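You operate a simulated robot arm through the tools that you are given. There is no shell and no other tool.

The job below is to be done with a simulated robot arm. You get a single attempt, and the scene is never put back.

## Task
Mix the batch even at the red card's speed.
Fine: shut and latch the lid before switching on; stop it, then switch off.

The check looks at the end state, three seconds after you hand in, the way a careful person would. Anything else that was tipped, shoved, dropped, spilled or broken makes it a failure. A push-on lid holds only when it is set on centred and level and pressed home; a screw cap is set on level and turned clockwise until tight.

## Robot
A 7-joint arm with a two-finger parallel gripper, fixed in place. Base frame: the origin is on the floor under the middle of its stand, x ahead of it, y to its left, z up. Units: m, rad, N and s.
It reaches about 1.247 m from its shoulder. Its first joint turns from -2.304 to 2.304 rad. Payload 3.91 kg.
Tool frame: the origin (TCP) lies between the finger pads and is the grasp point; the fingertips stand 0.03 m ahead of it; z points along the fingers, y is the line along which they close. The gripper opens to 0.11 m. The fingers are 0.02 m wide and 0.01 m thick; the gripper's body (0.048 by 0.112 m) begins 0.055 m behind the TCP.
Orientation is that of the tool frame in the base frame, as a unit quaternion [x, y, z, w]. With the fingers straight down and closing along the base's y, the tool's x points along the base's -x, its y along +y and its z along -z.

## Interface
- The arm moves only by the tool drive_tool. Its arguments are lists of equal length, an entry for each row: "slide": the shift along the tool's x, y, z in m, a list of three; "rot": the turn, a rotation vector about the tool's x, y, z in rad, a list of three. In form: {"slide": [[dx, dy, dz], ...], "rot": [[wx, wy, wz], ...]}. A call has 1 to 20 rows; each row shifts and turns the commanded pose from where the row before left it, along the tool's axes as they then stand. "gripper" is the gripper command, from -1 (shut) to 1 (fully open), values between in proportion, set as the call begins (left out, the last holds). Rows are played at 5 a second. More than 0.05 m and 0.15 rad between two rows, or a gripper value outside its range, and nothing of the call is played. A pose out of reach is approached as far as the arm can. The call stops where the force on the tool passes 40 N (or 10 N more than at its start, if that is more) or the arm is blocked; 0.2 s more then pass. Each finger travels about 0.108 m/s and halts on what it meets, pressing with about 45 N; the grip force reading is that of the motor and also rises with nothing between the fingers. The clock runs only during rows and for 0.2 s after the last one: add rows that do not move to give the fingers time. It gives the time, the measured TCP pose, the force on the tool (base axes), the opening and the grip force at its end, in the units of the frame above (readings bear some noise), with the torque about the TCP (base axes, N m) and any sound that the robot's microphone picked up.
- Cameras (640 x 400 px; columns grow to the right, rows downward): "scene" is fixed at [0.2167, -0.6491, 1.7807]; the picture's right is [0.70, -0.71, 0.00], its down [-0.40, -0.39, -0.83] and it looks along [0.59, 0.58, -0.56] (base axes); focal length 306 px, centre (320, 200). "wrist" rides on the gripper at [0.072, 0.017, -0.103] in the tool frame; the picture's right is [-0.23, 0.97, 0.00], its down [-0.76, -0.18, -0.62] and it looks along [-0.61, -0.14, 0.78] (tool axes); focal length 222 px, centre (320, 200). There is no depth. A picture from a camera that has moved, and an enlarged one, comes with that camera's place and axes in the base frame and with its lens.
- snapshot(camera): a new picture of that camera. No time passes.
- enlarge(camera, box): a new picture of the part [left, top, right, bottom] of that camera's present view, enlarged. No time passes.
- sign_off(): hands the job in; it is judged then, once.

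Nothing tells you positions but the pictures and the camera data. Unless the task says otherwise, let go and move clear before handing in.

The tools are called after "Request:" by a JSON object that holds its "api" and its "payload". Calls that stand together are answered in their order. drive_tool: Moves the arm, as the interface text tells. Its arguments: {"type":"object","properties":{"slide":{"type":"array","items":{"type":"array","items":{"type":"number"}}},"rot":{"type":"array","items":{"type":"array","items":{"type":"number"}}},"gripper":{"type":"number"}},"required":["slide","rot"]} The other tools are called the same way: snapshot (camera) takes a picture; enlarge (camera, box) takes an enlarged picture of a part of a camera's view; sign_off () hands the job in.

At the start:

```text
time: 0.0
ee_pos: [0.6213, 0.0632, 1.5366]
tool_rot: [0.0, 1.0, 0.0, 0.0]
force: [0.1, -0.2, -0.4]
torque: [0.0, -0.02, -0.02]
width: 0.11
grasp_force: 0.2
```

scene: 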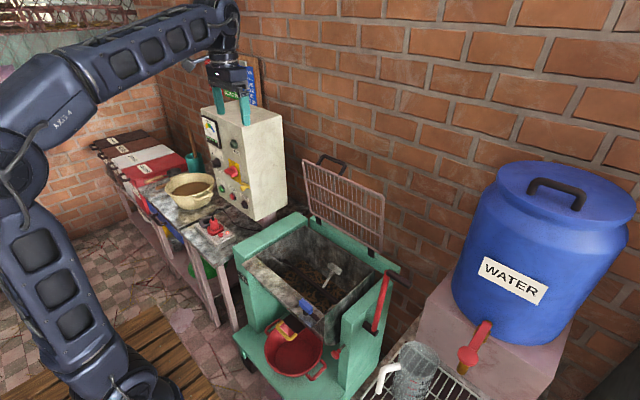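
wrist: 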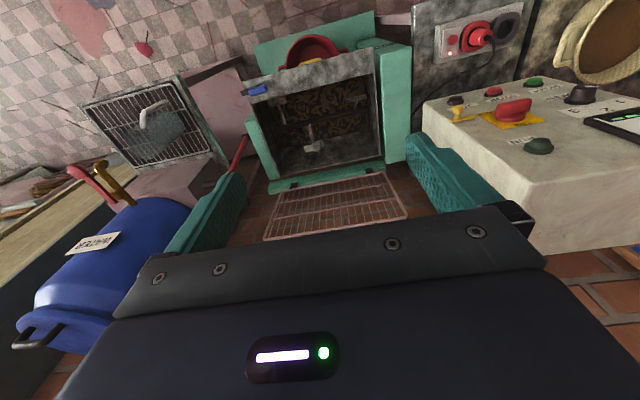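

I see a teal mixer with an open mesh lid, a control box with knobs and buttons on its left, and a water barrel on its right. I'll enlarge the views to read the controls before I move anything.

Request:
{"api": "enlarge", "payload": {"camera": "scene", "box": [180, 50, 300, 250]}}

Request:
{"api": "enlarge", "payload": {"camera": "scene", "box": [220, 140, 420, 400]}}

Request:
{"api": "enlarge", "payload": {"camera": "wrist", "box": [400, 0, 640, 180]}}

Request:
{"api": "enlarge", "payload": {"camera": "wrist", "box": [220, 0, 440, 240]}}

Request:
{"api": "enlarge", "payload": {"camera": "scene", "box": [80, 40, 280, 160]}}

```text
2.00 times, centred on (240, 150) of scene
camera zoom: at [0.2167, -0.6491, 1.7807], right [0.7, -0.71, 0.0], down [-0.4, -0.39, -0.83], along [0.59, 0.58, -0.56], focal length 612 px, centre (480, 300)
```

zoom: 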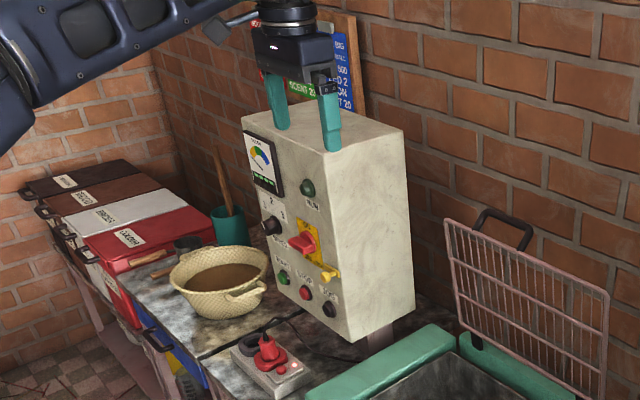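

```text
1.54 times, centred on (320, 270) of scene
camera zoom: at [0.2167, -0.6491, 1.7807], right [0.7, -0.71, 0.0], down [-0.4, -0.39, -0.83], along [0.59, 0.58, -0.56], focal length 470 px, centre (320, 92)
```

zoom: 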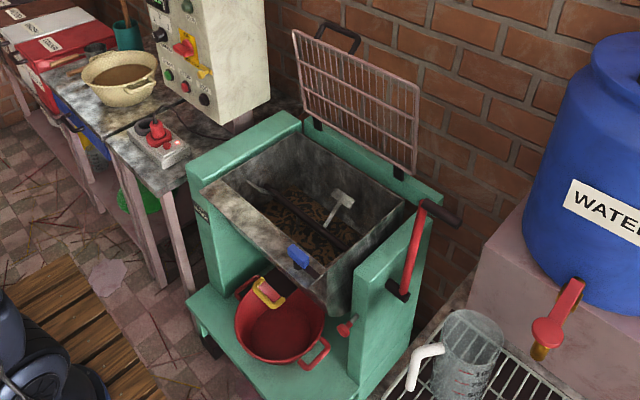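

```text
2.22 times, centred on (520, 90) of wrist
camera zoom: at [0.5483, 0.0787, 1.6379], right [0.23, 0.97, 0.0], down [0.76, -0.18, 0.62], along [0.61, -0.14, -0.78], focal length 494 px, centre (-124, 444)
```

zoom: 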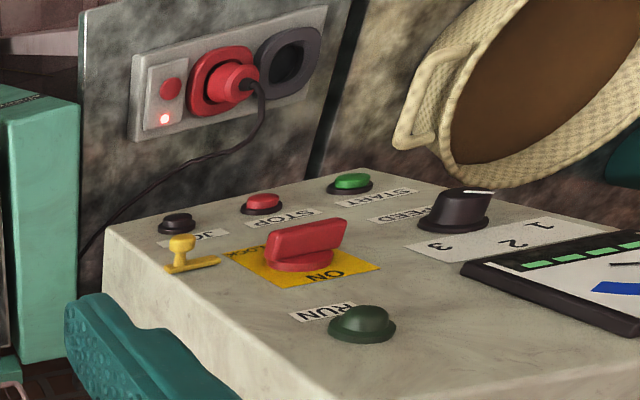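

```text
1.67 times, centred on (330, 120) of wrist
camera zoom: at [0.5483, 0.0787, 1.6379], right [0.23, 0.97, 0.0], down [0.76, -0.18, 0.62], along [0.61, -0.14, -0.78], focal length 370 px, centre (303, 333)
```

zoom: 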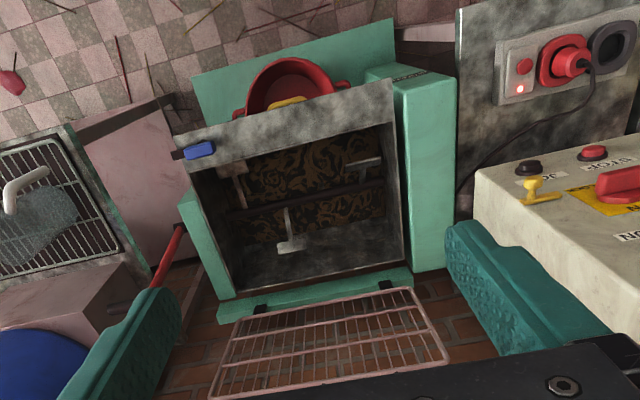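

```text
3.20 times, centred on (180, 100) of scene
camera zoom: at [0.2167, -0.6491, 1.7807], right [0.7, -0.71, 0.0], down [-0.4, -0.39, -0.83], along [0.59, 0.58, -0.56], focal length 978 px, centre (768, 520)
```

zoom: 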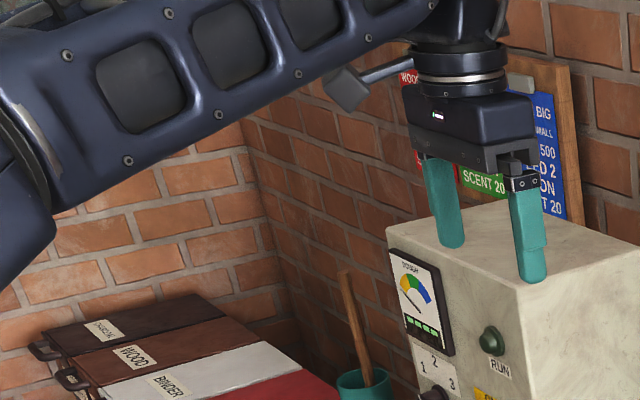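

The red recipe card is on the board behind the control box, and the gripper is hiding it. I'll back off and pitch the wrist up so its camera can see the board and the panel face.

Request:
{"api": "drive_tool", "payload": {"slide": [[0.04, 0, -0.02], [0.04, 0, -0.02], [0.04, 0, 0], [0, 0, 0], [0, 0, 0], [0, 0, 0], [0, 0, 0]], "rot": [[0, 0, 0], [0, -0.14, 0], [0, -0.14, 0], [0, -0.14, 0], [0, -0.14, 0], [0, -0.14, 0], [0, 0, 0]]}}

Request:
{"api": "snapshot", "payload": {"camera": "wrist"}}

Request:
{"api": "snapshot", "payload": {"camera": "scene"}}

```text
time: 1.6
ee_pos: [0.5012, 0.0626, 1.5701]
tool_rot: [-0.001, 0.939, 0.0, 0.343]
force: [0.2, 0.0, 0.2]
torque: [-0.02, -0.03, -0.02]
width: 0.1099
grasp_force: 0.0
```

```text
taken
camera wrist: at [0.379, 0.0787, 1.6014], right [0.17, 0.97, 0.15], down [0.18, -0.18, 0.97], along [0.97, -0.14, -0.21], focal length 222 px, centre (320, 200)
```

wrist: 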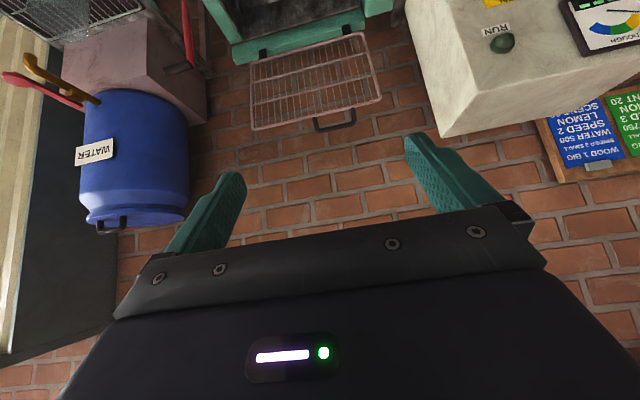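

```text
taken
```

scene: 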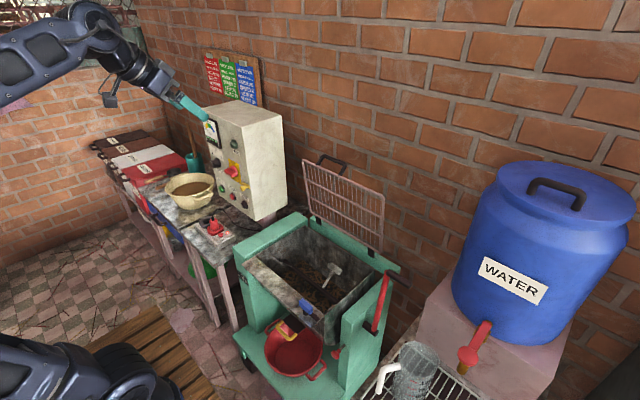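

Now the board is visible in the scene view. I'll read the cards and look closely at the panel and the mixer.

Request:
{"api": "enlarge", "payload": {"camera": "scene", "box": [200, 48, 264, 108]}}

Request:
{"api": "enlarge", "payload": {"camera": "scene", "box": [195, 100, 275, 220]}}

Request:
{"api": "enlarge", "payload": {"camera": "scene", "box": [240, 260, 360, 340]}}

Request:
{"api": "enlarge", "payload": {"camera": "scene", "box": [280, 140, 420, 270]}}

Request:
{"api": "enlarge", "payload": {"camera": "wrist", "box": [240, 20, 400, 140]}}

```text
6.67 times, centred on (232, 78) of scene
camera zoom: at [0.2167, -0.6491, 1.7807], right [0.7, -0.71, 0.0], down [-0.4, -0.39, -0.83], along [0.59, 0.58, -0.56], focal length 2039 px, centre (907, 1013)
```

zoom: 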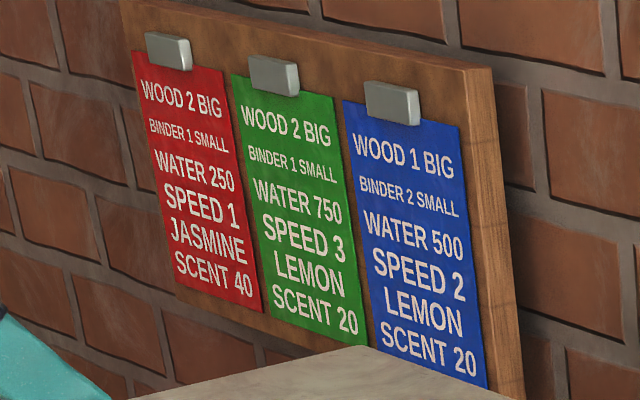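

```text
3.33 times, centred on (235, 160) of scene
camera zoom: at [0.2167, -0.6491, 1.7807], right [0.7, -0.71, 0.0], down [-0.4, -0.39, -0.83], along [0.59, 0.58, -0.56], focal length 1019 px, centre (603, 333)
```

zoom: 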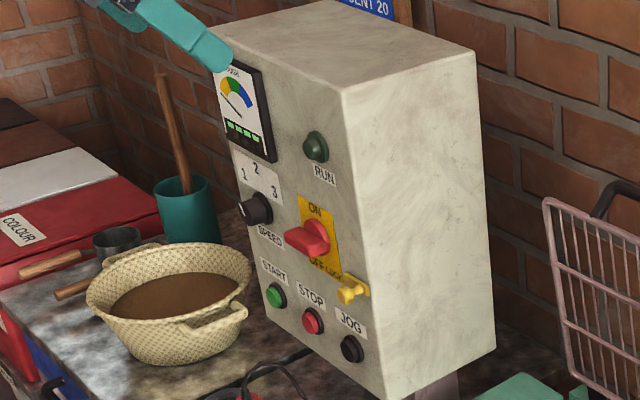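

```text
5.00 times, centred on (300, 300) of scene
camera zoom: at [0.2167, -0.6491, 1.7807], right [0.7, -0.71, 0.0], down [-0.4, -0.39, -0.83], along [0.59, 0.58, -0.56], focal length 1529 px, centre (420, -300)
```

zoom: 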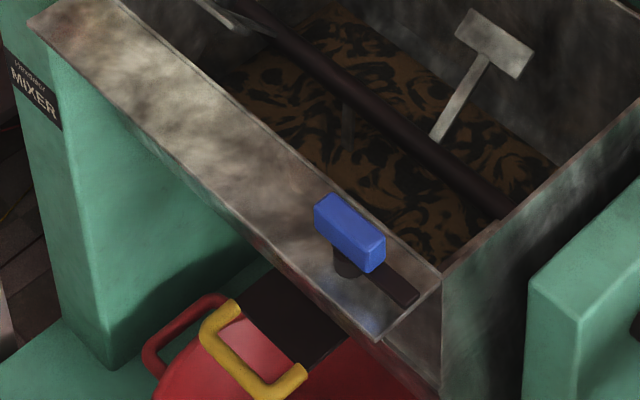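

```text
3.08 times, centred on (350, 205) of scene
camera zoom: at [0.2167, -0.6491, 1.7807], right [0.7, -0.71, 0.0], down [-0.4, -0.39, -0.83], along [0.59, 0.58, -0.56], focal length 941 px, centre (228, 185)
```

zoom: 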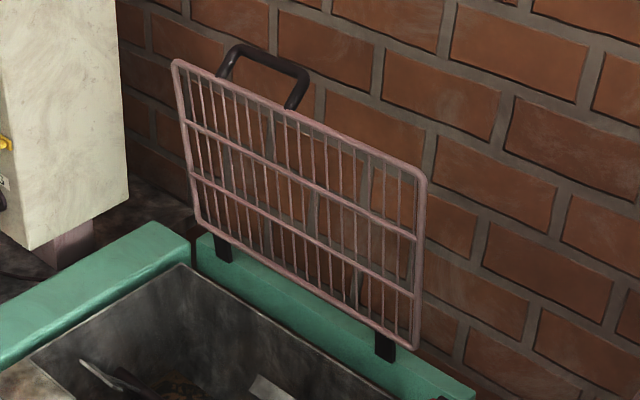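

```text
3.33 times, centred on (320, 80) of wrist
camera zoom: at [0.379, 0.0787, 1.6014], right [0.17, 0.97, 0.15], down [0.18, -0.18, 0.97], along [0.97, -0.14, -0.21], focal length 740 px, centre (320, 600)
```

zoom: 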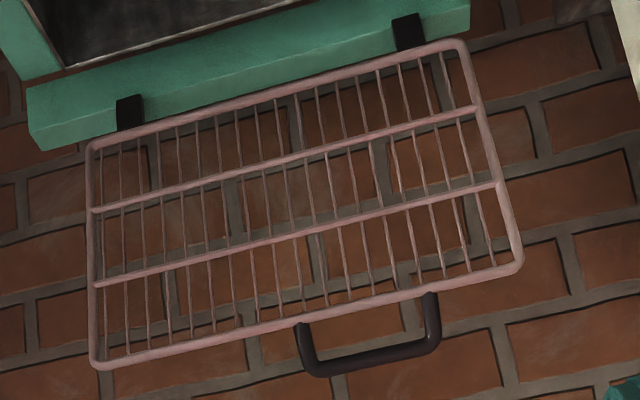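

The red card says SPEED 1. I place the lid's free edge near (0.99, 0.01, 1.20), the blue latch near (0.66, -0.14, 0.88), and the panel face near x = 0.80. Next I'll take the wrist camera down to look at the latch.

Request:
{"api": "drive_tool", "payload": {"slide": [[0, 0, 0], [0, 0, 0], [0, 0, 0], [0, 0, 0], [0, 0, 0], [-0.002, -0.016, 0.043], [-0.002, -0.016, 0.043], [-0.002, -0.016, 0.043], [-0.002, -0.016, 0.043], [-0.002, -0.016, 0.043], [-0.002, -0.016, 0.043], [-0.002, -0.016, 0.043], [-0.002, -0.016, 0.043], [-0.002, -0.016, 0.043], [-0.002, -0.016, 0.043], [0, 0, 0]], "rot": [[0, 0.14, 0], [0, 0.14, 0], [0, 0.14, 0], [0, 0.14, 0], [0, 0.14, 0], [0, 0, 0], [0, 0, 0], [0, 0, 0], [0, 0, 0], [0, 0, 0], [0, 0, 0], [0, 0, 0], [0, 0, 0], [0, 0, 0], [0, 0, 0], [0, 0, 0]]}}

Request:
{"api": "snapshot", "payload": {"camera": "wrist"}}

Request:
{"api": "snapshot", "payload": {"camera": "scene"}}

```text
time: 5.0
ee_pos: [0.5217, -0.0969, 1.1394]
tool_rot: [0.0, 1.0, 0.0, 0.0]
force: [-0.7, -0.3, 0.0]
torque: [-0.01, -0.03, 0.01]
width: 0.1099
grasp_force: 0.1
```

```text
taken
camera wrist: at [0.4485, -0.0815, 1.2421], right [0.23, 0.97, 0.0], down [0.76, -0.18, 0.62], along [0.61, -0.14, -0.78], focal length 222 px, centre (320, 200)
```

wrist: 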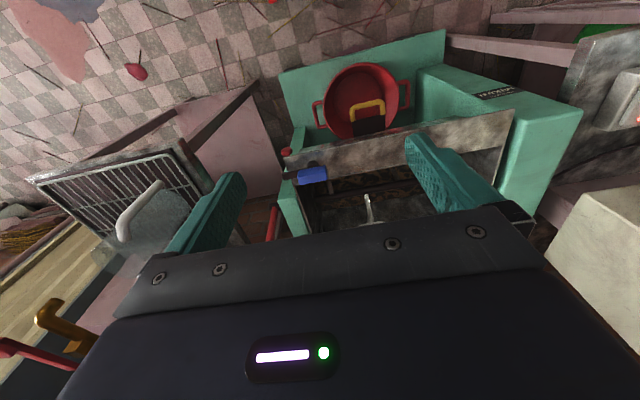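

```text
taken
```

scene: 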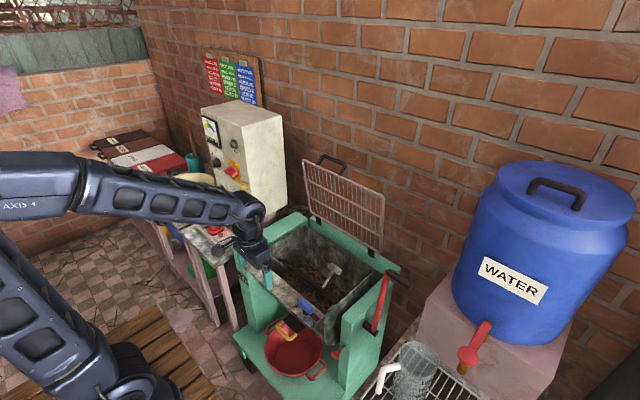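

Request:
{"api": "enlarge", "payload": {"camera": "wrist", "box": [265, 130, 425, 230]}}

Request:
{"api": "enlarge", "payload": {"camera": "scene", "box": [285, 275, 345, 325]}}

Request:
{"api": "enlarge", "payload": {"camera": "scene", "box": [320, 230, 420, 390]}}

```text
4.00 times, centred on (345, 180) of wrist
camera zoom: at [0.4485, -0.0815, 1.2421], right [0.23, 0.97, 0.0], down [0.76, -0.18, 0.62], along [0.61, -0.14, -0.78], focal length 888 px, centre (220, 280)
```

zoom: 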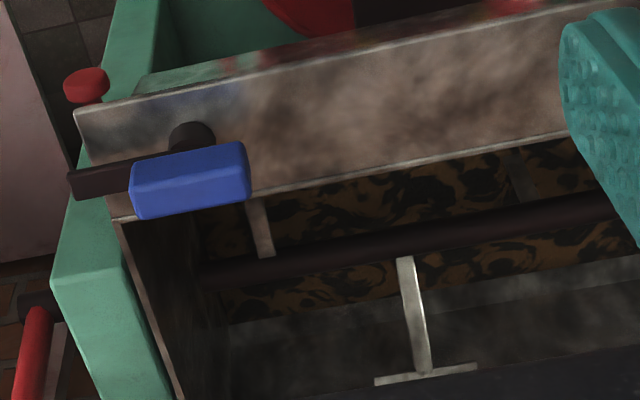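

```text
8.00 times, centred on (315, 300) of scene
camera zoom: at [0.2167, -0.6491, 1.7807], right [0.7, -0.71, 0.0], down [-0.4, -0.39, -0.83], along [0.59, 0.58, -0.56], focal length 2446 px, centre (360, -600)
```

zoom: 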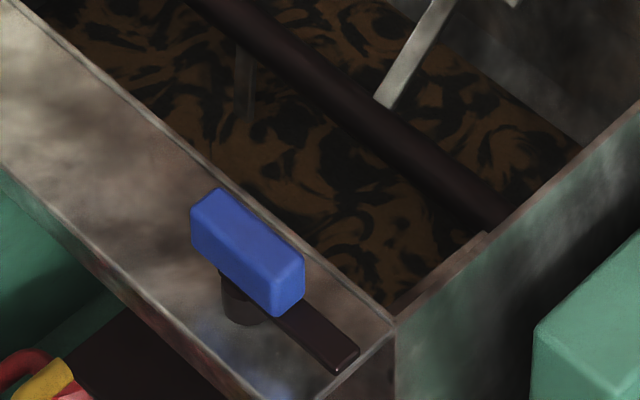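

```text
2.50 times, centred on (370, 310) of scene
camera zoom: at [0.2167, -0.6491, 1.7807], right [0.7, -0.71, 0.0], down [-0.4, -0.39, -0.83], along [0.59, 0.58, -0.56], focal length 764 px, centre (195, -75)
```

zoom: 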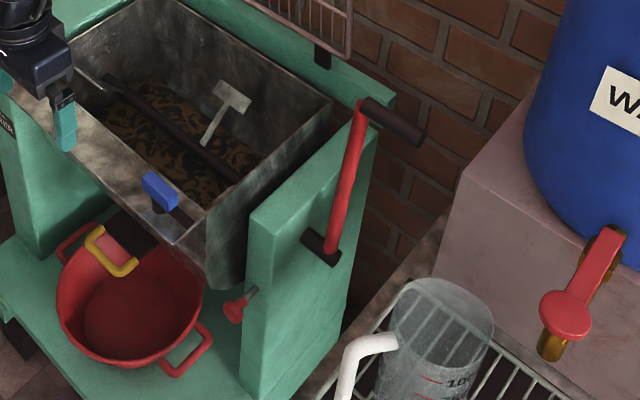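

The latch is a turn-button: the blue knob pivots near (0.655, -0.142) and its bar points to -y, so it has to swing to +x over the closed lid. The lid handle is a loop above the free edge. I'll take a closer look at it now.

Request:
{"api": "drive_tool", "payload": {"slide": [[0, 0, -0.045], [0, 0.01, -0.045], [-0.02, 0.02, -0.035], [-0.03, 0.02, -0.03], [-0.03, 0.02, -0.03], [-0.03, 0.02, -0.01], [-0.03, 0.02, 0], [0, 0, 0], [0, 0, 0], [0, 0, 0], [0, 0, 0], [0, 0, 0], [0, 0, 0]], "rot": [[0, 0, 0], [0, 0, 0], [0, 0, 0], [0, 0, 0], [0, 0, 0], [0, 0, 0], [0, 0, 0], [0, -0.14, 0], [0, -0.14, 0], [0, -0.14, 0], [0, -0.14, 0], [0, -0.14, 0], [0, 0, 0]]}}

Request:
{"api": "snapshot", "payload": {"camera": "wrist"}}

Request:
{"api": "snapshot", "payload": {"camera": "scene"}}

```text
time: 7.8
ee_pos: [0.6613, 0.0136, 1.3354]
tool_rot: [0.0, 0.939, 0.0, 0.343]
force: [1.0, 0.9, -1.3]
torque: [0.01, 0.02, -0.03]
width: 0.11
grasp_force: 0.1
```

```text
taken
camera wrist: at [0.5398, 0.0291, 1.3659], right [0.17, 0.97, 0.15], down [0.18, -0.18, 0.97], along [0.97, -0.14, -0.21], focal length 222 px, centre (320, 200)
```

wrist: 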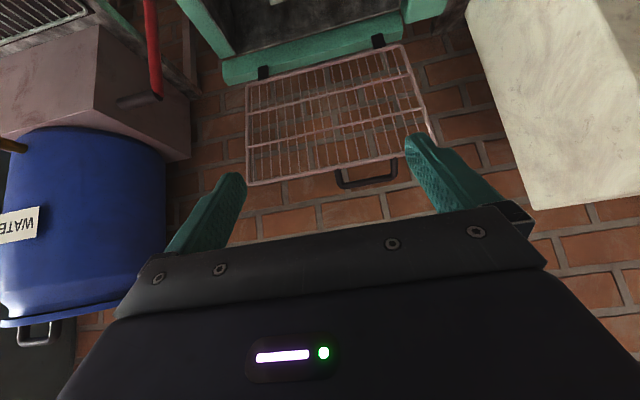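

```text
taken
```

scene: 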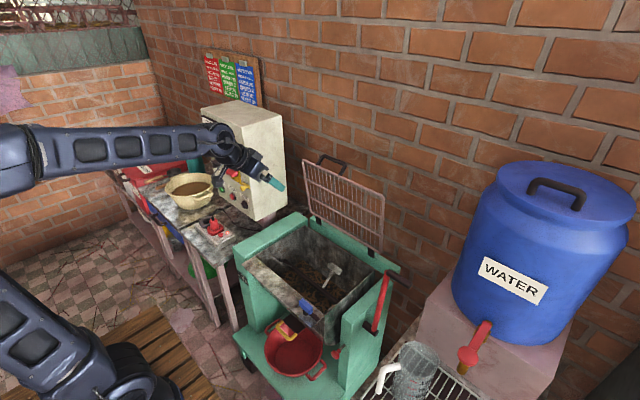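

Request:
{"api": "enlarge", "payload": {"camera": "wrist", "box": [220, 20, 460, 200]}}

Request:
{"api": "enlarge", "payload": {"camera": "wrist", "box": [320, 120, 440, 200]}}

Request:
{"api": "enlarge", "payload": {"camera": "scene", "box": [295, 145, 395, 265]}}

```text
2.22 times, centred on (340, 110) of wrist
camera zoom: at [0.5398, 0.0291, 1.3659], right [0.17, 0.97, 0.15], down [0.18, -0.18, 0.97], along [0.97, -0.14, -0.21], focal length 494 px, centre (276, 400)
```

zoom: 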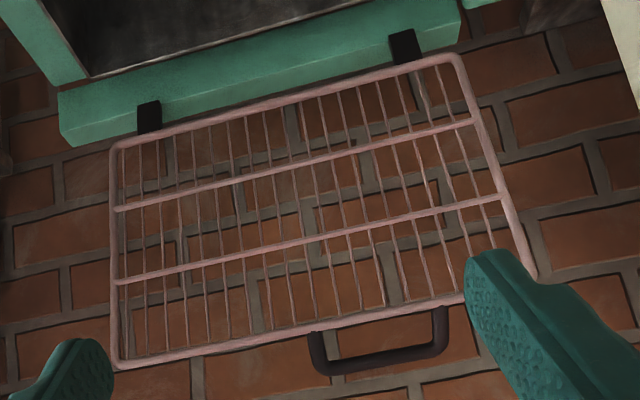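

```text
5.00 times, centred on (380, 160) of wrist
camera zoom: at [0.5398, 0.0291, 1.3659], right [0.17, 0.97, 0.15], down [0.18, -0.18, 0.97], along [0.97, -0.14, -0.21], focal length 1111 px, centre (20, 400)
```

zoom: 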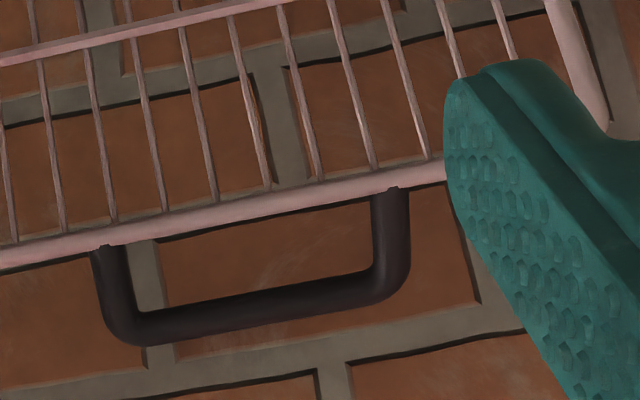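

```text
3.33 times, centred on (345, 205) of scene
camera zoom: at [0.2167, -0.6491, 1.7807], right [0.7, -0.71, 0.0], down [-0.4, -0.39, -0.83], along [0.59, 0.58, -0.56], focal length 1019 px, centre (237, 183)
```

zoom: 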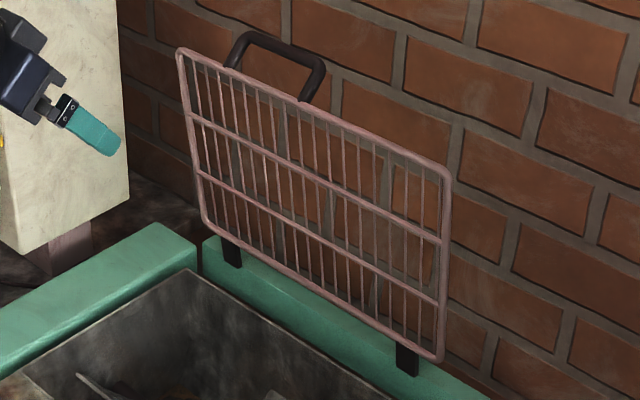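

The handle bar centre is about (1.027, 0.071, 1.238), the hinge axis about (1.04, 0.86), and the wall about x = 1.15. My plan is to cage the handle between the fingers, closing along x, and swing the lid down in an arc. First I'll yaw the gripper 90°.

Request:
{"api": "drive_tool", "payload": {"slide": [[0, 0, 0], [0, 0, 0], [0, 0, 0], [0, 0, 0], [0, 0, 0], [0, 0, 0], [0, 0, 0], [0, 0, 0], [0, 0, 0], [0, 0, 0], [0, 0, 0], [0, 0, 0], [0, 0, 0], [0, 0, 0], [0, 0, 0], [0, 0, 0], [0, 0, 0]], "rot": [[0, 0.14, 0], [0, 0.14, 0], [0, 0.14, 0], [0, 0.14, 0], [0, 0.14, 0], [0, 0, 0.1428], [0, 0, 0.1428], [0, 0, 0.1428], [0, 0, 0.1428], [0, 0, 0.1428], [0, 0, 0.1428], [0, 0, 0.1428], [0, 0, 0.1428], [0, 0, 0.1428], [0, 0, 0.1428], [0, 0, 0.1428], [0, 0, 0]]}}

Request:
{"api": "snapshot", "payload": {"camera": "wrist"}}

Request:
{"api": "snapshot", "payload": {"camera": "scene"}}

```text
time: 11.4
ee_pos: [0.6617, 0.0136, 1.334]
tool_rot: [0.708, 0.706, 0.0, 0.0]
force: [-0.5, 0.6, -0.2]
torque: [0.02, 0.01, 0.0]
width: 0.1099
grasp_force: 0.0
```

```text
taken
camera wrist: at [0.6778, 0.0845, 1.437], right [0.97, -0.23, 0.0], down [-0.18, -0.76, 0.62], along [-0.14, -0.61, -0.78], focal length 222 px, centre (320, 200)
```

wrist: 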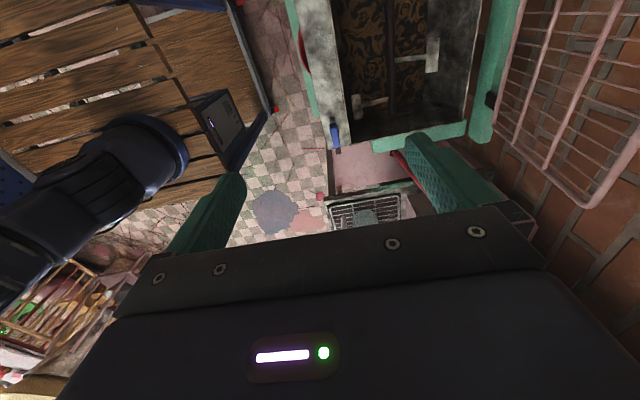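

```text
taken
```

scene: 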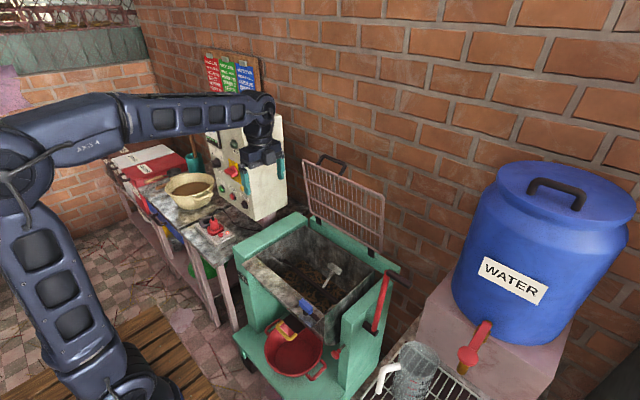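

The yaw worked. Now I'll move above the handle, staying high, and check alignment.

Request:
{"api": "drive_tool", "payload": {"slide": [[0.0072, 0.0457, -0.003], [0.0072, 0.0457, -0.003], [0.0072, 0.0457, -0.003], [0.0072, 0.0457, -0.003], [0.0072, 0.0457, 0], [0.0072, 0.0457, 0], [0.0072, 0.0457, 0], [0.0072, 0.0457, 0], [0, 0, 0]], "rot": [[0, 0, 0], [0, 0, 0], [0, 0, 0], [0, 0, 0], [0, 0, 0], [0, 0, 0], [0, 0, 0], [0, 0, 0], [0, 0, 0]], "gripper": -0.2}}

Request:
{"api": "snapshot", "payload": {"camera": "wrist"}}

Request:
{"api": "enlarge", "payload": {"camera": "scene", "box": [280, 80, 400, 200]}}

```text
time: 13.4
ee_pos: [1.0263, 0.0719, 1.3472]
tool_rot: [0.707, 0.707, -0.001, 0.0]
force: [-0.6, 0.2, -0.3]
torque: [0.01, 0.0, 0.04]
width: 0.0443
grasp_force: 0.0
```

```text
taken
camera wrist: at [1.0437, 0.1435, 1.4489], right [0.97, -0.23, 0.0], down [-0.18, -0.76, 0.62], along [-0.14, -0.61, -0.78], focal length 222 px, centre (320, 200)
```

wrist: 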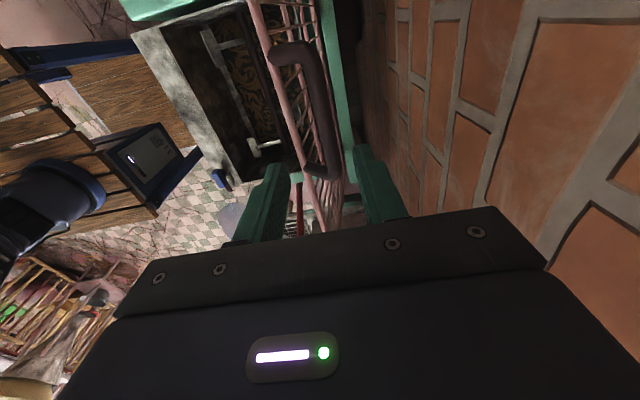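

```text
3.33 times, centred on (340, 140) of scene
camera zoom: at [0.2167, -0.6491, 1.7807], right [0.7, -0.71, 0.0], down [-0.4, -0.39, -0.83], along [0.59, 0.58, -0.56], focal length 1019 px, centre (253, 400)
```

zoom: 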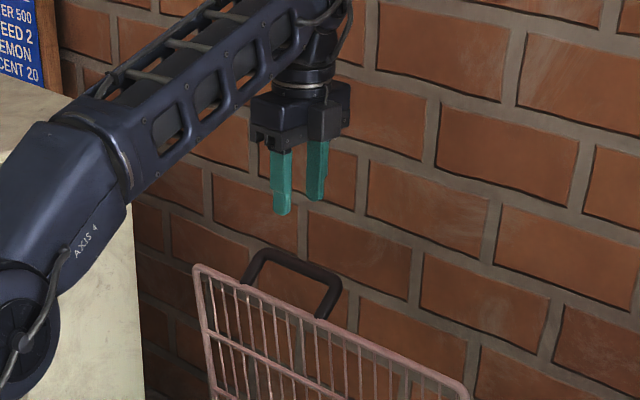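

Request:
{"api": "enlarge", "payload": {"camera": "wrist", "box": [240, 20, 400, 240]}}

```text
1.82 times, centred on (320, 130) of wrist
camera zoom: at [1.0437, 0.1435, 1.4489], right [0.97, -0.23, 0.0], down [-0.18, -0.76, 0.62], along [-0.14, -0.61, -0.78], focal length 404 px, centre (320, 327)
```

zoom: 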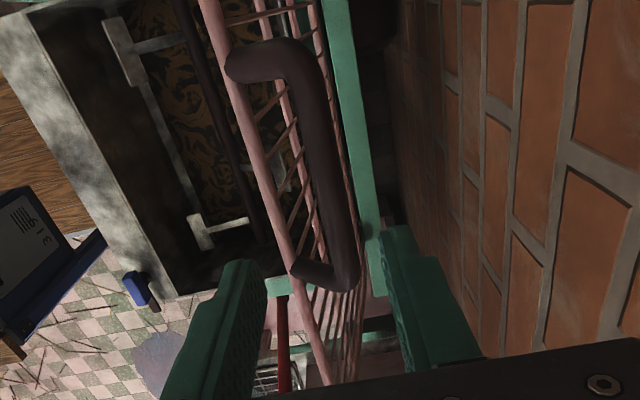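

The bar sits between the fingers at about x = 1.029. I'll lower over it and narrow the fingers to a loose cage.

Request:
{"api": "drive_tool", "payload": {"slide": [[0, 0.0025, 0.032], [0, 0, 0.032], [0, 0, 0.03], [0, 0, 0]], "rot": [[0, 0, 0], [0, 0, 0], [0, 0, 0], [0, 0, 0]]}}

Request:
{"api": "snapshot", "payload": {"camera": "wrist"}}

Request:
{"api": "enlarge", "payload": {"camera": "scene", "box": [290, 100, 380, 200]}}

```text
time: 14.4
ee_pos: [1.0278, 0.0707, 1.2536]
tool_rot: [0.707, 0.708, 0.0, 0.0]
force: [0.1, -0.3, 0.4]
torque: [-0.01, 0.01, 0.01]
width: 0.0438
grasp_force: 0.1
```

```text
taken
camera wrist: at [1.0454, 0.142, 1.3562], right [0.97, -0.23, 0.0], down [-0.18, -0.76, 0.62], along [-0.14, -0.61, -0.78], focal length 222 px, centre (320, 200)
```

wrist: 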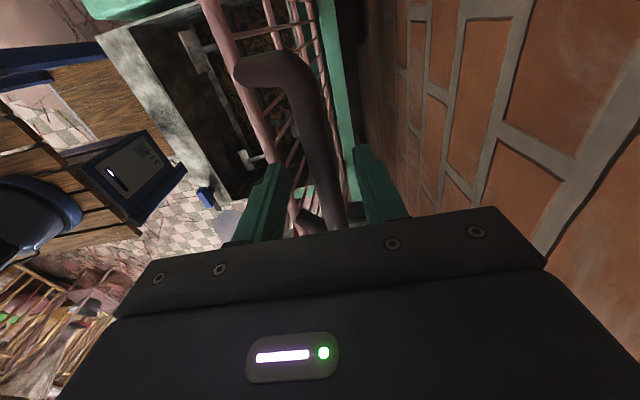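

```text
4.00 times, centred on (335, 150) of scene
camera zoom: at [0.2167, -0.6491, 1.7807], right [0.7, -0.71, 0.0], down [-0.4, -0.39, -0.83], along [0.59, 0.58, -0.56], focal length 1223 px, centre (260, 400)
```

zoom: 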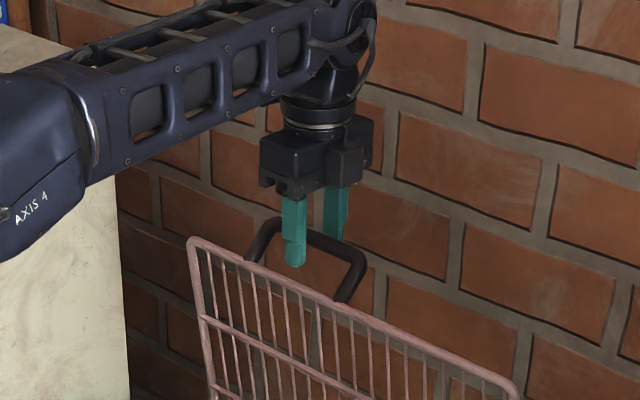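

The fingers straddle the bar. I'll narrow the cage and start swinging the lid about its hinge.

Request:
{"api": "drive_tool", "payload": {"slide": [[0, 0, 0], [0, 0, 0], [0, -0.0235, 0.0014], [0, -0.0235, 0.0014], [0, -0.0235, 0.0014], [0, -0.0235, 0.0014], [0, -0.0235, 0.0014], [0, -0.0235, 0.0014], [0, 0, 0]], "rot": [[0, 0, 0], [0, 0, 0], [-0.06, 0, 0], [-0.06, 0, 0], [-0.06, 0, 0], [-0.06, 0, 0], [-0.06, 0, 0], [-0.06, 0, 0], [0, 0, 0]], "gripper": -0.44}}

Request:
{"api": "snapshot", "payload": {"camera": "wrist"}}

Request:
{"api": "enlarge", "payload": {"camera": "scene", "box": [240, 100, 400, 260]}}

```text
time: 16.4
ee_pos: [0.8896, 0.0708, 1.2233]
tool_rot: [0.695, 0.696, 0.128, 0.127]
force: [-0.6, -0.7, -0.3]
torque: [0.0, 0.0, 0.0]
width: 0.0309
grasp_force: 0.0
```

```text
taken
camera wrist: at [0.8691, 0.1418, 1.3249], right [0.91, -0.23, 0.34], down [-0.39, -0.76, 0.52], along [0.14, -0.61, -0.78], focal length 222 px, centre (320, 200)
```

wrist: 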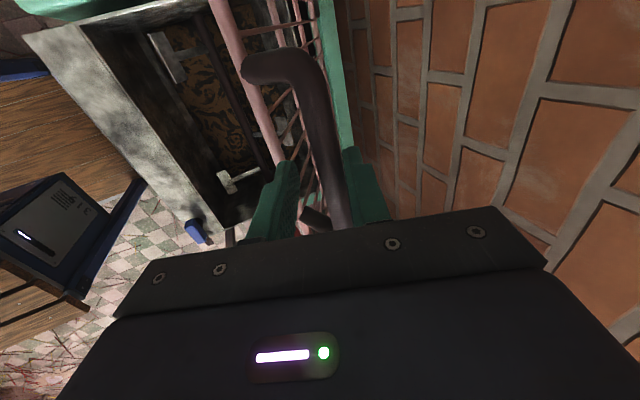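

```text
2.50 times, centred on (320, 180) of scene
camera zoom: at [0.2167, -0.6491, 1.7807], right [0.7, -0.71, 0.0], down [-0.4, -0.39, -0.83], along [0.59, 0.58, -0.56], focal length 764 px, centre (320, 250)
```

zoom: 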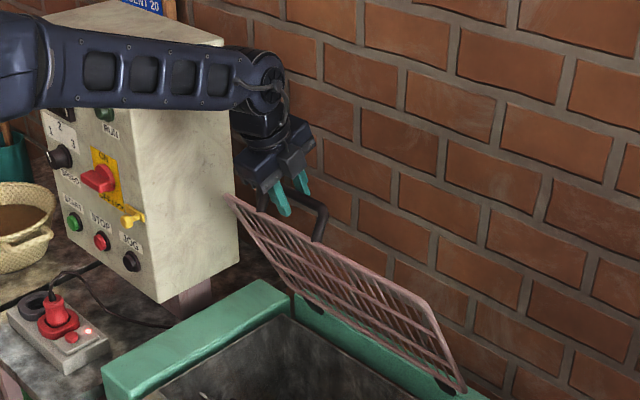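

The lid follows with almost no force. I'll continue the arc.

Request:
{"api": "drive_tool", "payload": {"slide": [[0, -0.0235, 0.0014], [0, -0.0235, 0.0014], [0, -0.0235, 0.0014], [0, -0.0235, 0.0014], [0, -0.0235, 0.0014], [0, -0.0235, 0.0014], [0, -0.0235, 0.0014], [0, -0.0235, 0.0014], [0, 0, 0]], "rot": [[-0.06, 0, 0], [-0.06, 0, 0], [-0.06, 0, 0], [-0.06, 0, 0], [-0.06, 0, 0], [-0.06, 0, 0], [-0.06, 0, 0], [-0.06, 0, 0], [0, 0, 0]]}}

Request:
{"api": "snapshot", "payload": {"camera": "wrist"}}

Request:
{"api": "enlarge", "payload": {"camera": "scene", "box": [220, 140, 400, 320]}}

```text
time: 18.4
ee_pos: [0.7412, 0.0605, 1.1146]
tool_rot: [0.652, 0.639, 0.287, 0.29]
force: [-2.7, 6.5, 0.8]
torque: [-0.36, -0.07, -0.39]
width: 0.0308
grasp_force: 0.0
```

```text
taken
camera wrist: at [0.6774, 0.1326, 1.195], right [0.65, -0.24, 0.72], down [-0.6, -0.75, 0.28], along [0.48, -0.61, -0.63], focal length 222 px, centre (320, 200)
```

wrist: 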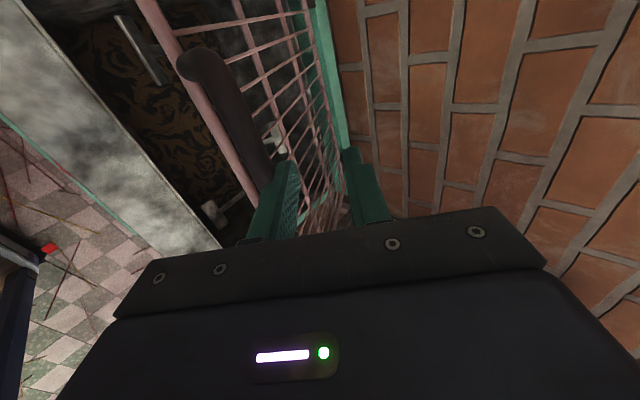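

```text
2.22 times, centred on (310, 230) of scene
camera zoom: at [0.2167, -0.6491, 1.7807], right [0.7, -0.71, 0.0], down [-0.4, -0.39, -0.83], along [0.59, 0.58, -0.56], focal length 680 px, centre (342, 133)
```

zoom: 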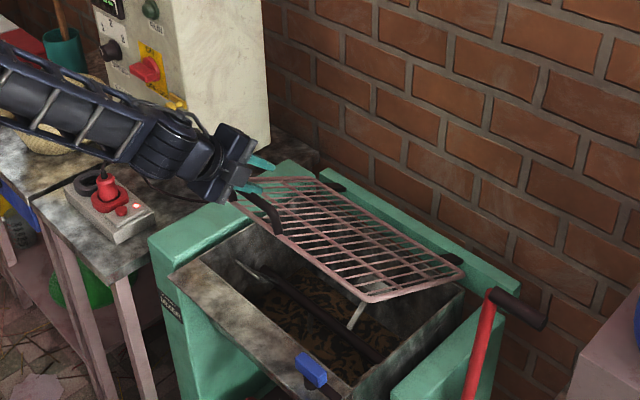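

The lid may have slipped ahead of the front finger, and the sideways force is now 6.5 N. I'll look closely before moving again.

Request:
{"api": "enlarge", "payload": {"camera": "wrist", "box": [140, 0, 400, 260]}}

Request:
{"api": "enlarge", "payload": {"camera": "scene", "box": [265, 160, 365, 240]}}

```text
1.54 times, centred on (270, 130) of wrist
camera zoom: at [0.6774, 0.1326, 1.195], right [0.65, -0.24, 0.72], down [-0.6, -0.75, 0.28], along [0.48, -0.61, -0.63], focal length 342 px, centre (397, 308)
```

zoom: 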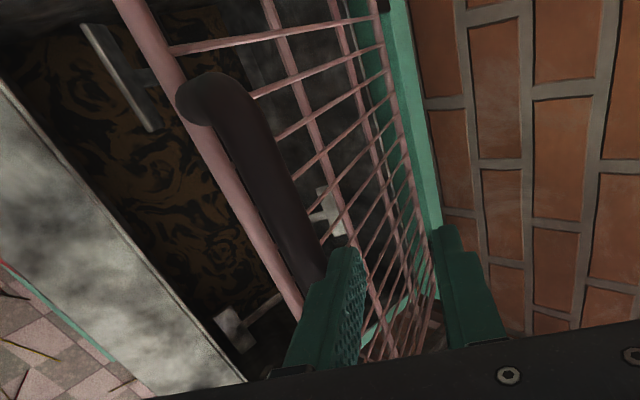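

```text
5.00 times, centred on (315, 200) of scene
camera zoom: at [0.2167, -0.6491, 1.7807], right [0.7, -0.71, 0.0], down [-0.4, -0.39, -0.83], along [0.59, 0.58, -0.56], focal length 1529 px, centre (345, 200)
```

zoom: 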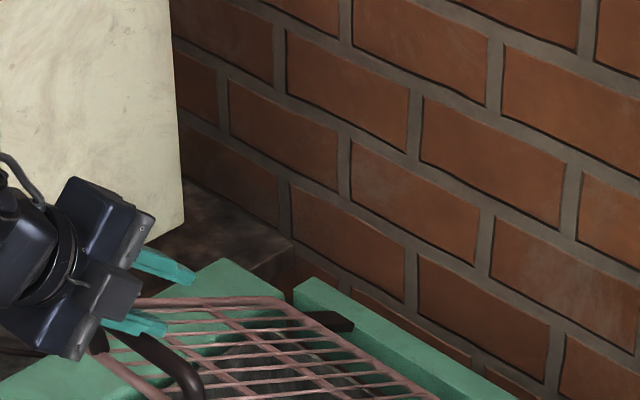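

Request:
{"api": "drive_tool", "payload": {"slide": [[0, 0, 0], [0, 0, 0]], "rot": [[0, 0, 0], [0, 0, 0]]}}

Request:
{"api": "snapshot", "payload": {"camera": "scene"}}

```text
time: 19.0
ee_pos: [0.7393, 0.0709, 1.1131]
tool_rot: [0.646, 0.646, 0.288, 0.288]
force: [-0.4, 1.0, 0.5]
torque: [0.01, -0.01, 0.01]
width: 0.0307
grasp_force: 0.2
```

```text
taken
```

scene: 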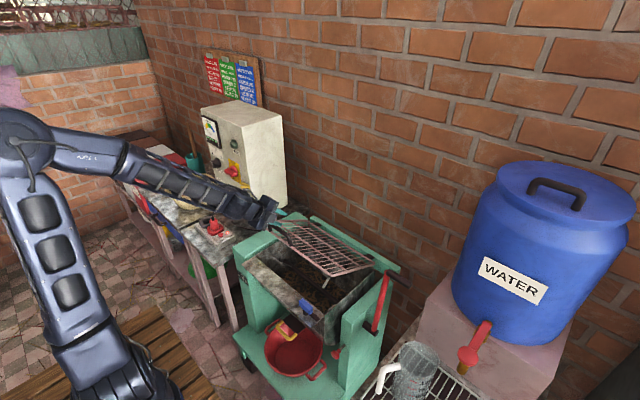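

Request:
{"api": "enlarge", "payload": {"camera": "wrist", "box": [140, 0, 400, 260]}}

Request:
{"api": "enlarge", "payload": {"camera": "scene", "box": [240, 180, 390, 300]}}

```text
1.54 times, centred on (270, 130) of wrist
camera zoom: at [0.6741, 0.1426, 1.1947], right [0.65, -0.23, 0.72], down [-0.58, -0.76, 0.28], along [0.49, -0.61, -0.63], focal length 342 px, centre (397, 308)
```

zoom: 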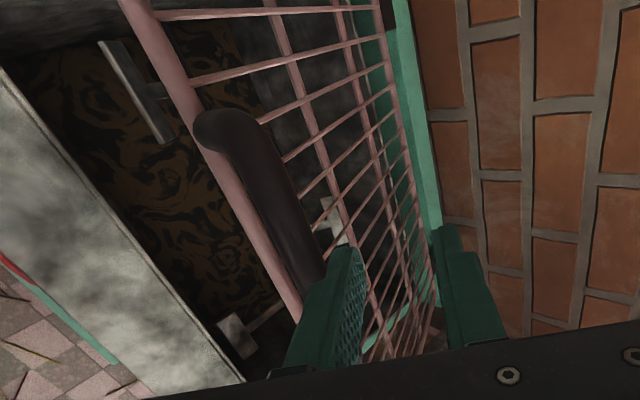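

```text
3.33 times, centred on (315, 240) of scene
camera zoom: at [0.2167, -0.6491, 1.7807], right [0.7, -0.71, 0.0], down [-0.4, -0.39, -0.83], along [0.59, 0.58, -0.56], focal length 1019 px, centre (337, 67)
```

zoom: 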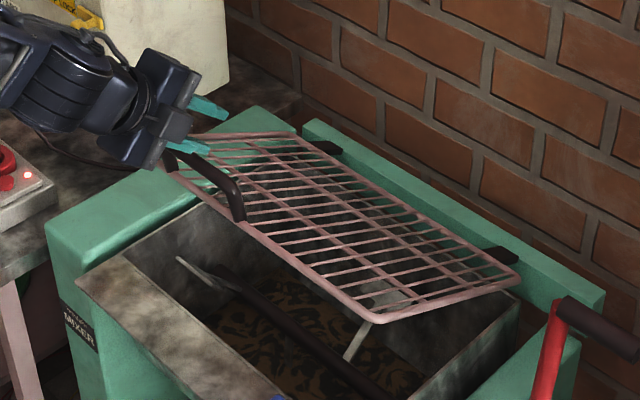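

The arm had swung through a reconfiguration and is now settled. The lid stays where it is, at about 55° rotated, and the bar near (0.735, 1.06) has slipped just past the fingertips. The hinge seems to hold by friction, so I'll lift clear, close the fingers, and push the handle down from above.

Request:
{"api": "drive_tool", "payload": {"slide": [[0, 0.026, -0.0234], [0, 0.026, -0.0234], [0, 0, 0], [0, 0, 0], [0, 0, 0], [0, 0, 0], [0, 0, 0]], "rot": [[0, 0, 0], [0, 0, 0], [-0.09, 0, 0], [-0.09, 0, 0], [-0.09, 0, 0], [-0.09, 0, 0], [0, 0, 0]]}}

Request:
{"api": "drive_tool", "payload": {"slide": [[0, 0, 0], [0, 0, 0], [0, 0, 0]], "rot": [[0, 0, 0], [0, 0, 0], [0, 0, 0]], "gripper": -1}}

Request:
{"api": "snapshot", "payload": {"camera": "wrist"}}

Request:
{"api": "snapshot", "payload": {"camera": "scene"}}

Request:
{"api": "enlarge", "payload": {"camera": "scene", "box": [240, 150, 390, 300]}}

```text
time: 20.6
ee_pos: [0.7407, 0.0694, 1.1841]
tool_rot: [0.583, 0.583, 0.4, 0.4]
force: [0.6, -0.7, -0.6]
torque: [0.01, -0.01, -0.01]
width: 0.031
grasp_force: 0.1
```

```text
time: 21.4
ee_pos: [0.7407, 0.0696, 1.1836]
tool_rot: [0.584, 0.583, 0.4, 0.4]
force: [0.6, -0.2, 0.1]
torque: [0.01, -0.01, 0.0]
width: 0.0
grasp_force: 37.8
```

```text
taken
camera wrist: at [0.6503, 0.1416, 1.236], right [0.35, -0.23, 0.91], down [-0.65, -0.76, 0.06], along [0.68, -0.61, -0.41], focal length 222 px, centre (320, 200)
```

wrist: 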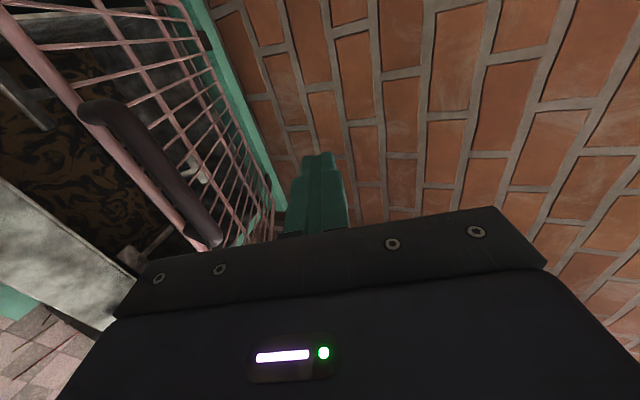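

```text
taken
```

scene: 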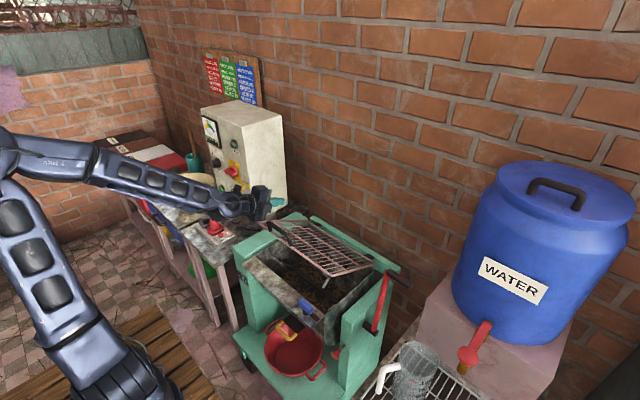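

```text
2.67 times, centred on (315, 225) of scene
camera zoom: at [0.2167, -0.6491, 1.7807], right [0.7, -0.71, 0.0], down [-0.4, -0.39, -0.83], along [0.59, 0.58, -0.56], focal length 816 px, centre (333, 133)
```

zoom: 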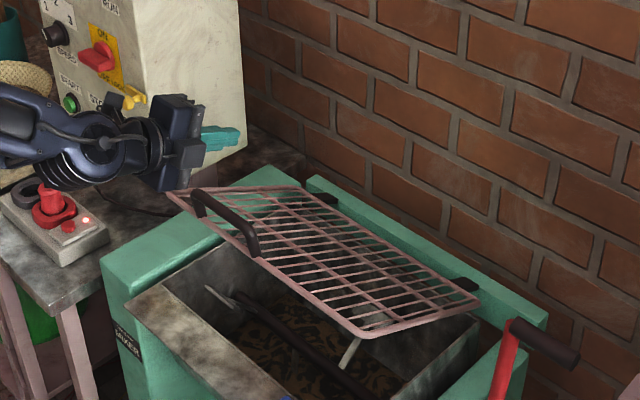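

The hinge clearly holds the lid by friction. With the fingers closed, I'll come down on the handle bar from above and follow the arc.

Request:
{"api": "drive_tool", "payload": {"slide": [[0, -0.0261, 0.0101], [0, -0.0261, 0.0101], [0, -0.0261, 0.0101], [0, -0.016, -0.0027], [0, -0.016, -0.0027], [0, -0.0162, -0.0011], [0, -0.0162, -0.0011], [0, -0.0162, 0.0002], [0, -0.0162, 0.0002], [0, 0, 0]], "rot": [[0, 0, 0], [0, 0, 0], [0, 0, 0], [0, 0, 0], [0, 0, 0], [0, 0, 0], [0, 0, 0], [0, 0, 0], [0, 0, 0], [0, 0, 0]]}}

Request:
{"api": "snapshot", "payload": {"camera": "wrist"}}

Request:
{"api": "enlarge", "payload": {"camera": "scene", "box": [230, 170, 380, 320]}}

```text
time: 23.6
ee_pos: [0.6988, 0.0709, 1.0108]
tool_rot: [0.584, 0.583, 0.399, 0.4]
force: [0.0, 0.1, 1.0]
torque: [0.0, 0.01, -0.01]
width: 0.0004
grasp_force: 37.5
```

```text
taken
camera wrist: at [0.6087, 0.142, 1.0638], right [0.35, -0.23, 0.91], down [-0.65, -0.76, 0.06], along [0.68, -0.61, -0.41], focal length 222 px, centre (320, 200)
```

wrist: 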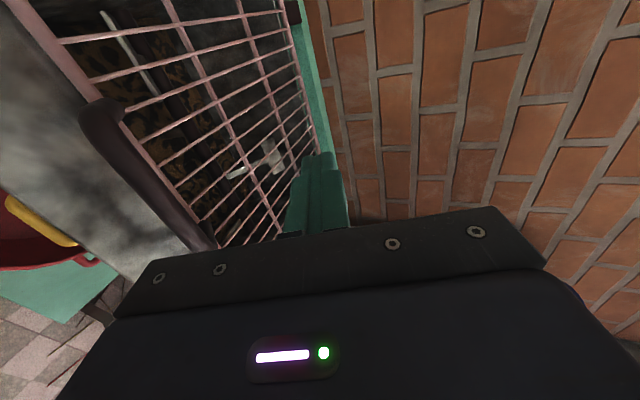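

```text
2.67 times, centred on (305, 245) of scene
camera zoom: at [0.2167, -0.6491, 1.7807], right [0.7, -0.71, 0.0], down [-0.4, -0.39, -0.83], along [0.59, 0.58, -0.56], focal length 816 px, centre (360, 80)
```

zoom: 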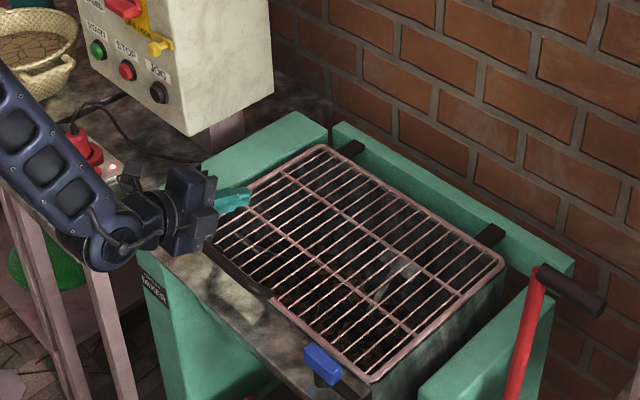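

The lid has dropped down on its own and looks shut. I'll check the seating and the latch area closely.

Request:
{"api": "enlarge", "payload": {"camera": "scene", "box": [270, 230, 370, 330]}}

Request:
{"api": "enlarge", "payload": {"camera": "scene", "box": [330, 210, 410, 300]}}

Request:
{"api": "enlarge", "payload": {"camera": "wrist", "box": [0, 0, 330, 250]}}

```text
4.00 times, centred on (320, 280) of scene
camera zoom: at [0.2167, -0.6491, 1.7807], right [0.7, -0.71, 0.0], down [-0.4, -0.39, -0.83], along [0.59, 0.58, -0.56], focal length 1223 px, centre (320, -120)
```

zoom: 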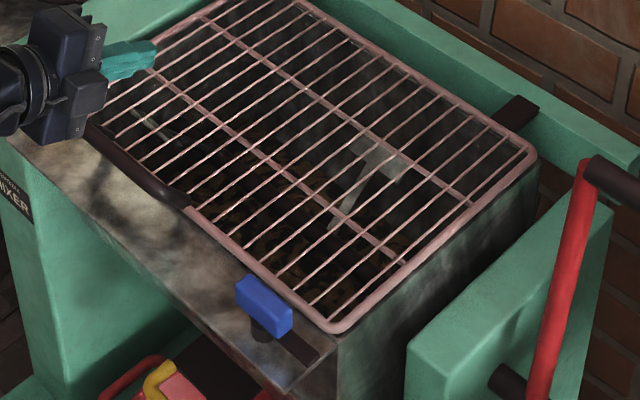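

```text
4.44 times, centred on (370, 255) of scene
camera zoom: at [0.2167, -0.6491, 1.7807], right [0.7, -0.71, 0.0], down [-0.4, -0.39, -0.83], along [0.59, 0.58, -0.56], focal length 1359 px, centre (98, -44)
```

zoom: 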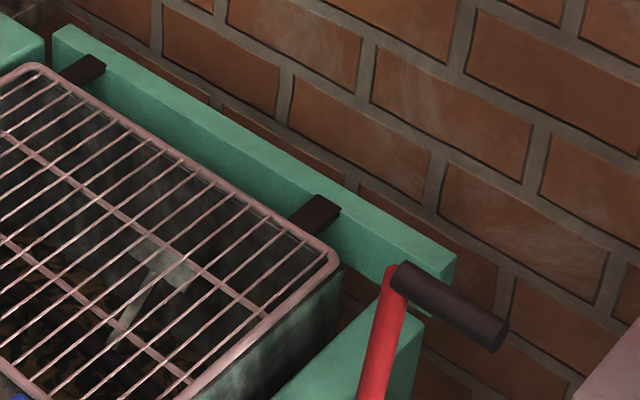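

```text
1.60 times, centred on (165, 125) of wrist
camera zoom: at [0.6087, 0.142, 1.0638], right [0.35, -0.23, 0.91], down [-0.65, -0.76, 0.06], along [0.68, -0.61, -0.41], focal length 355 px, centre (568, 320)
```

zoom: 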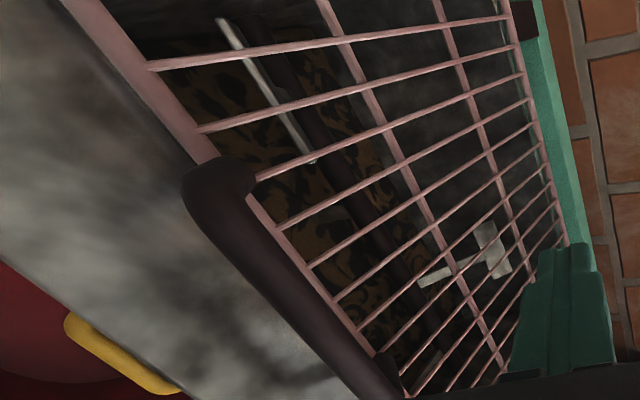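

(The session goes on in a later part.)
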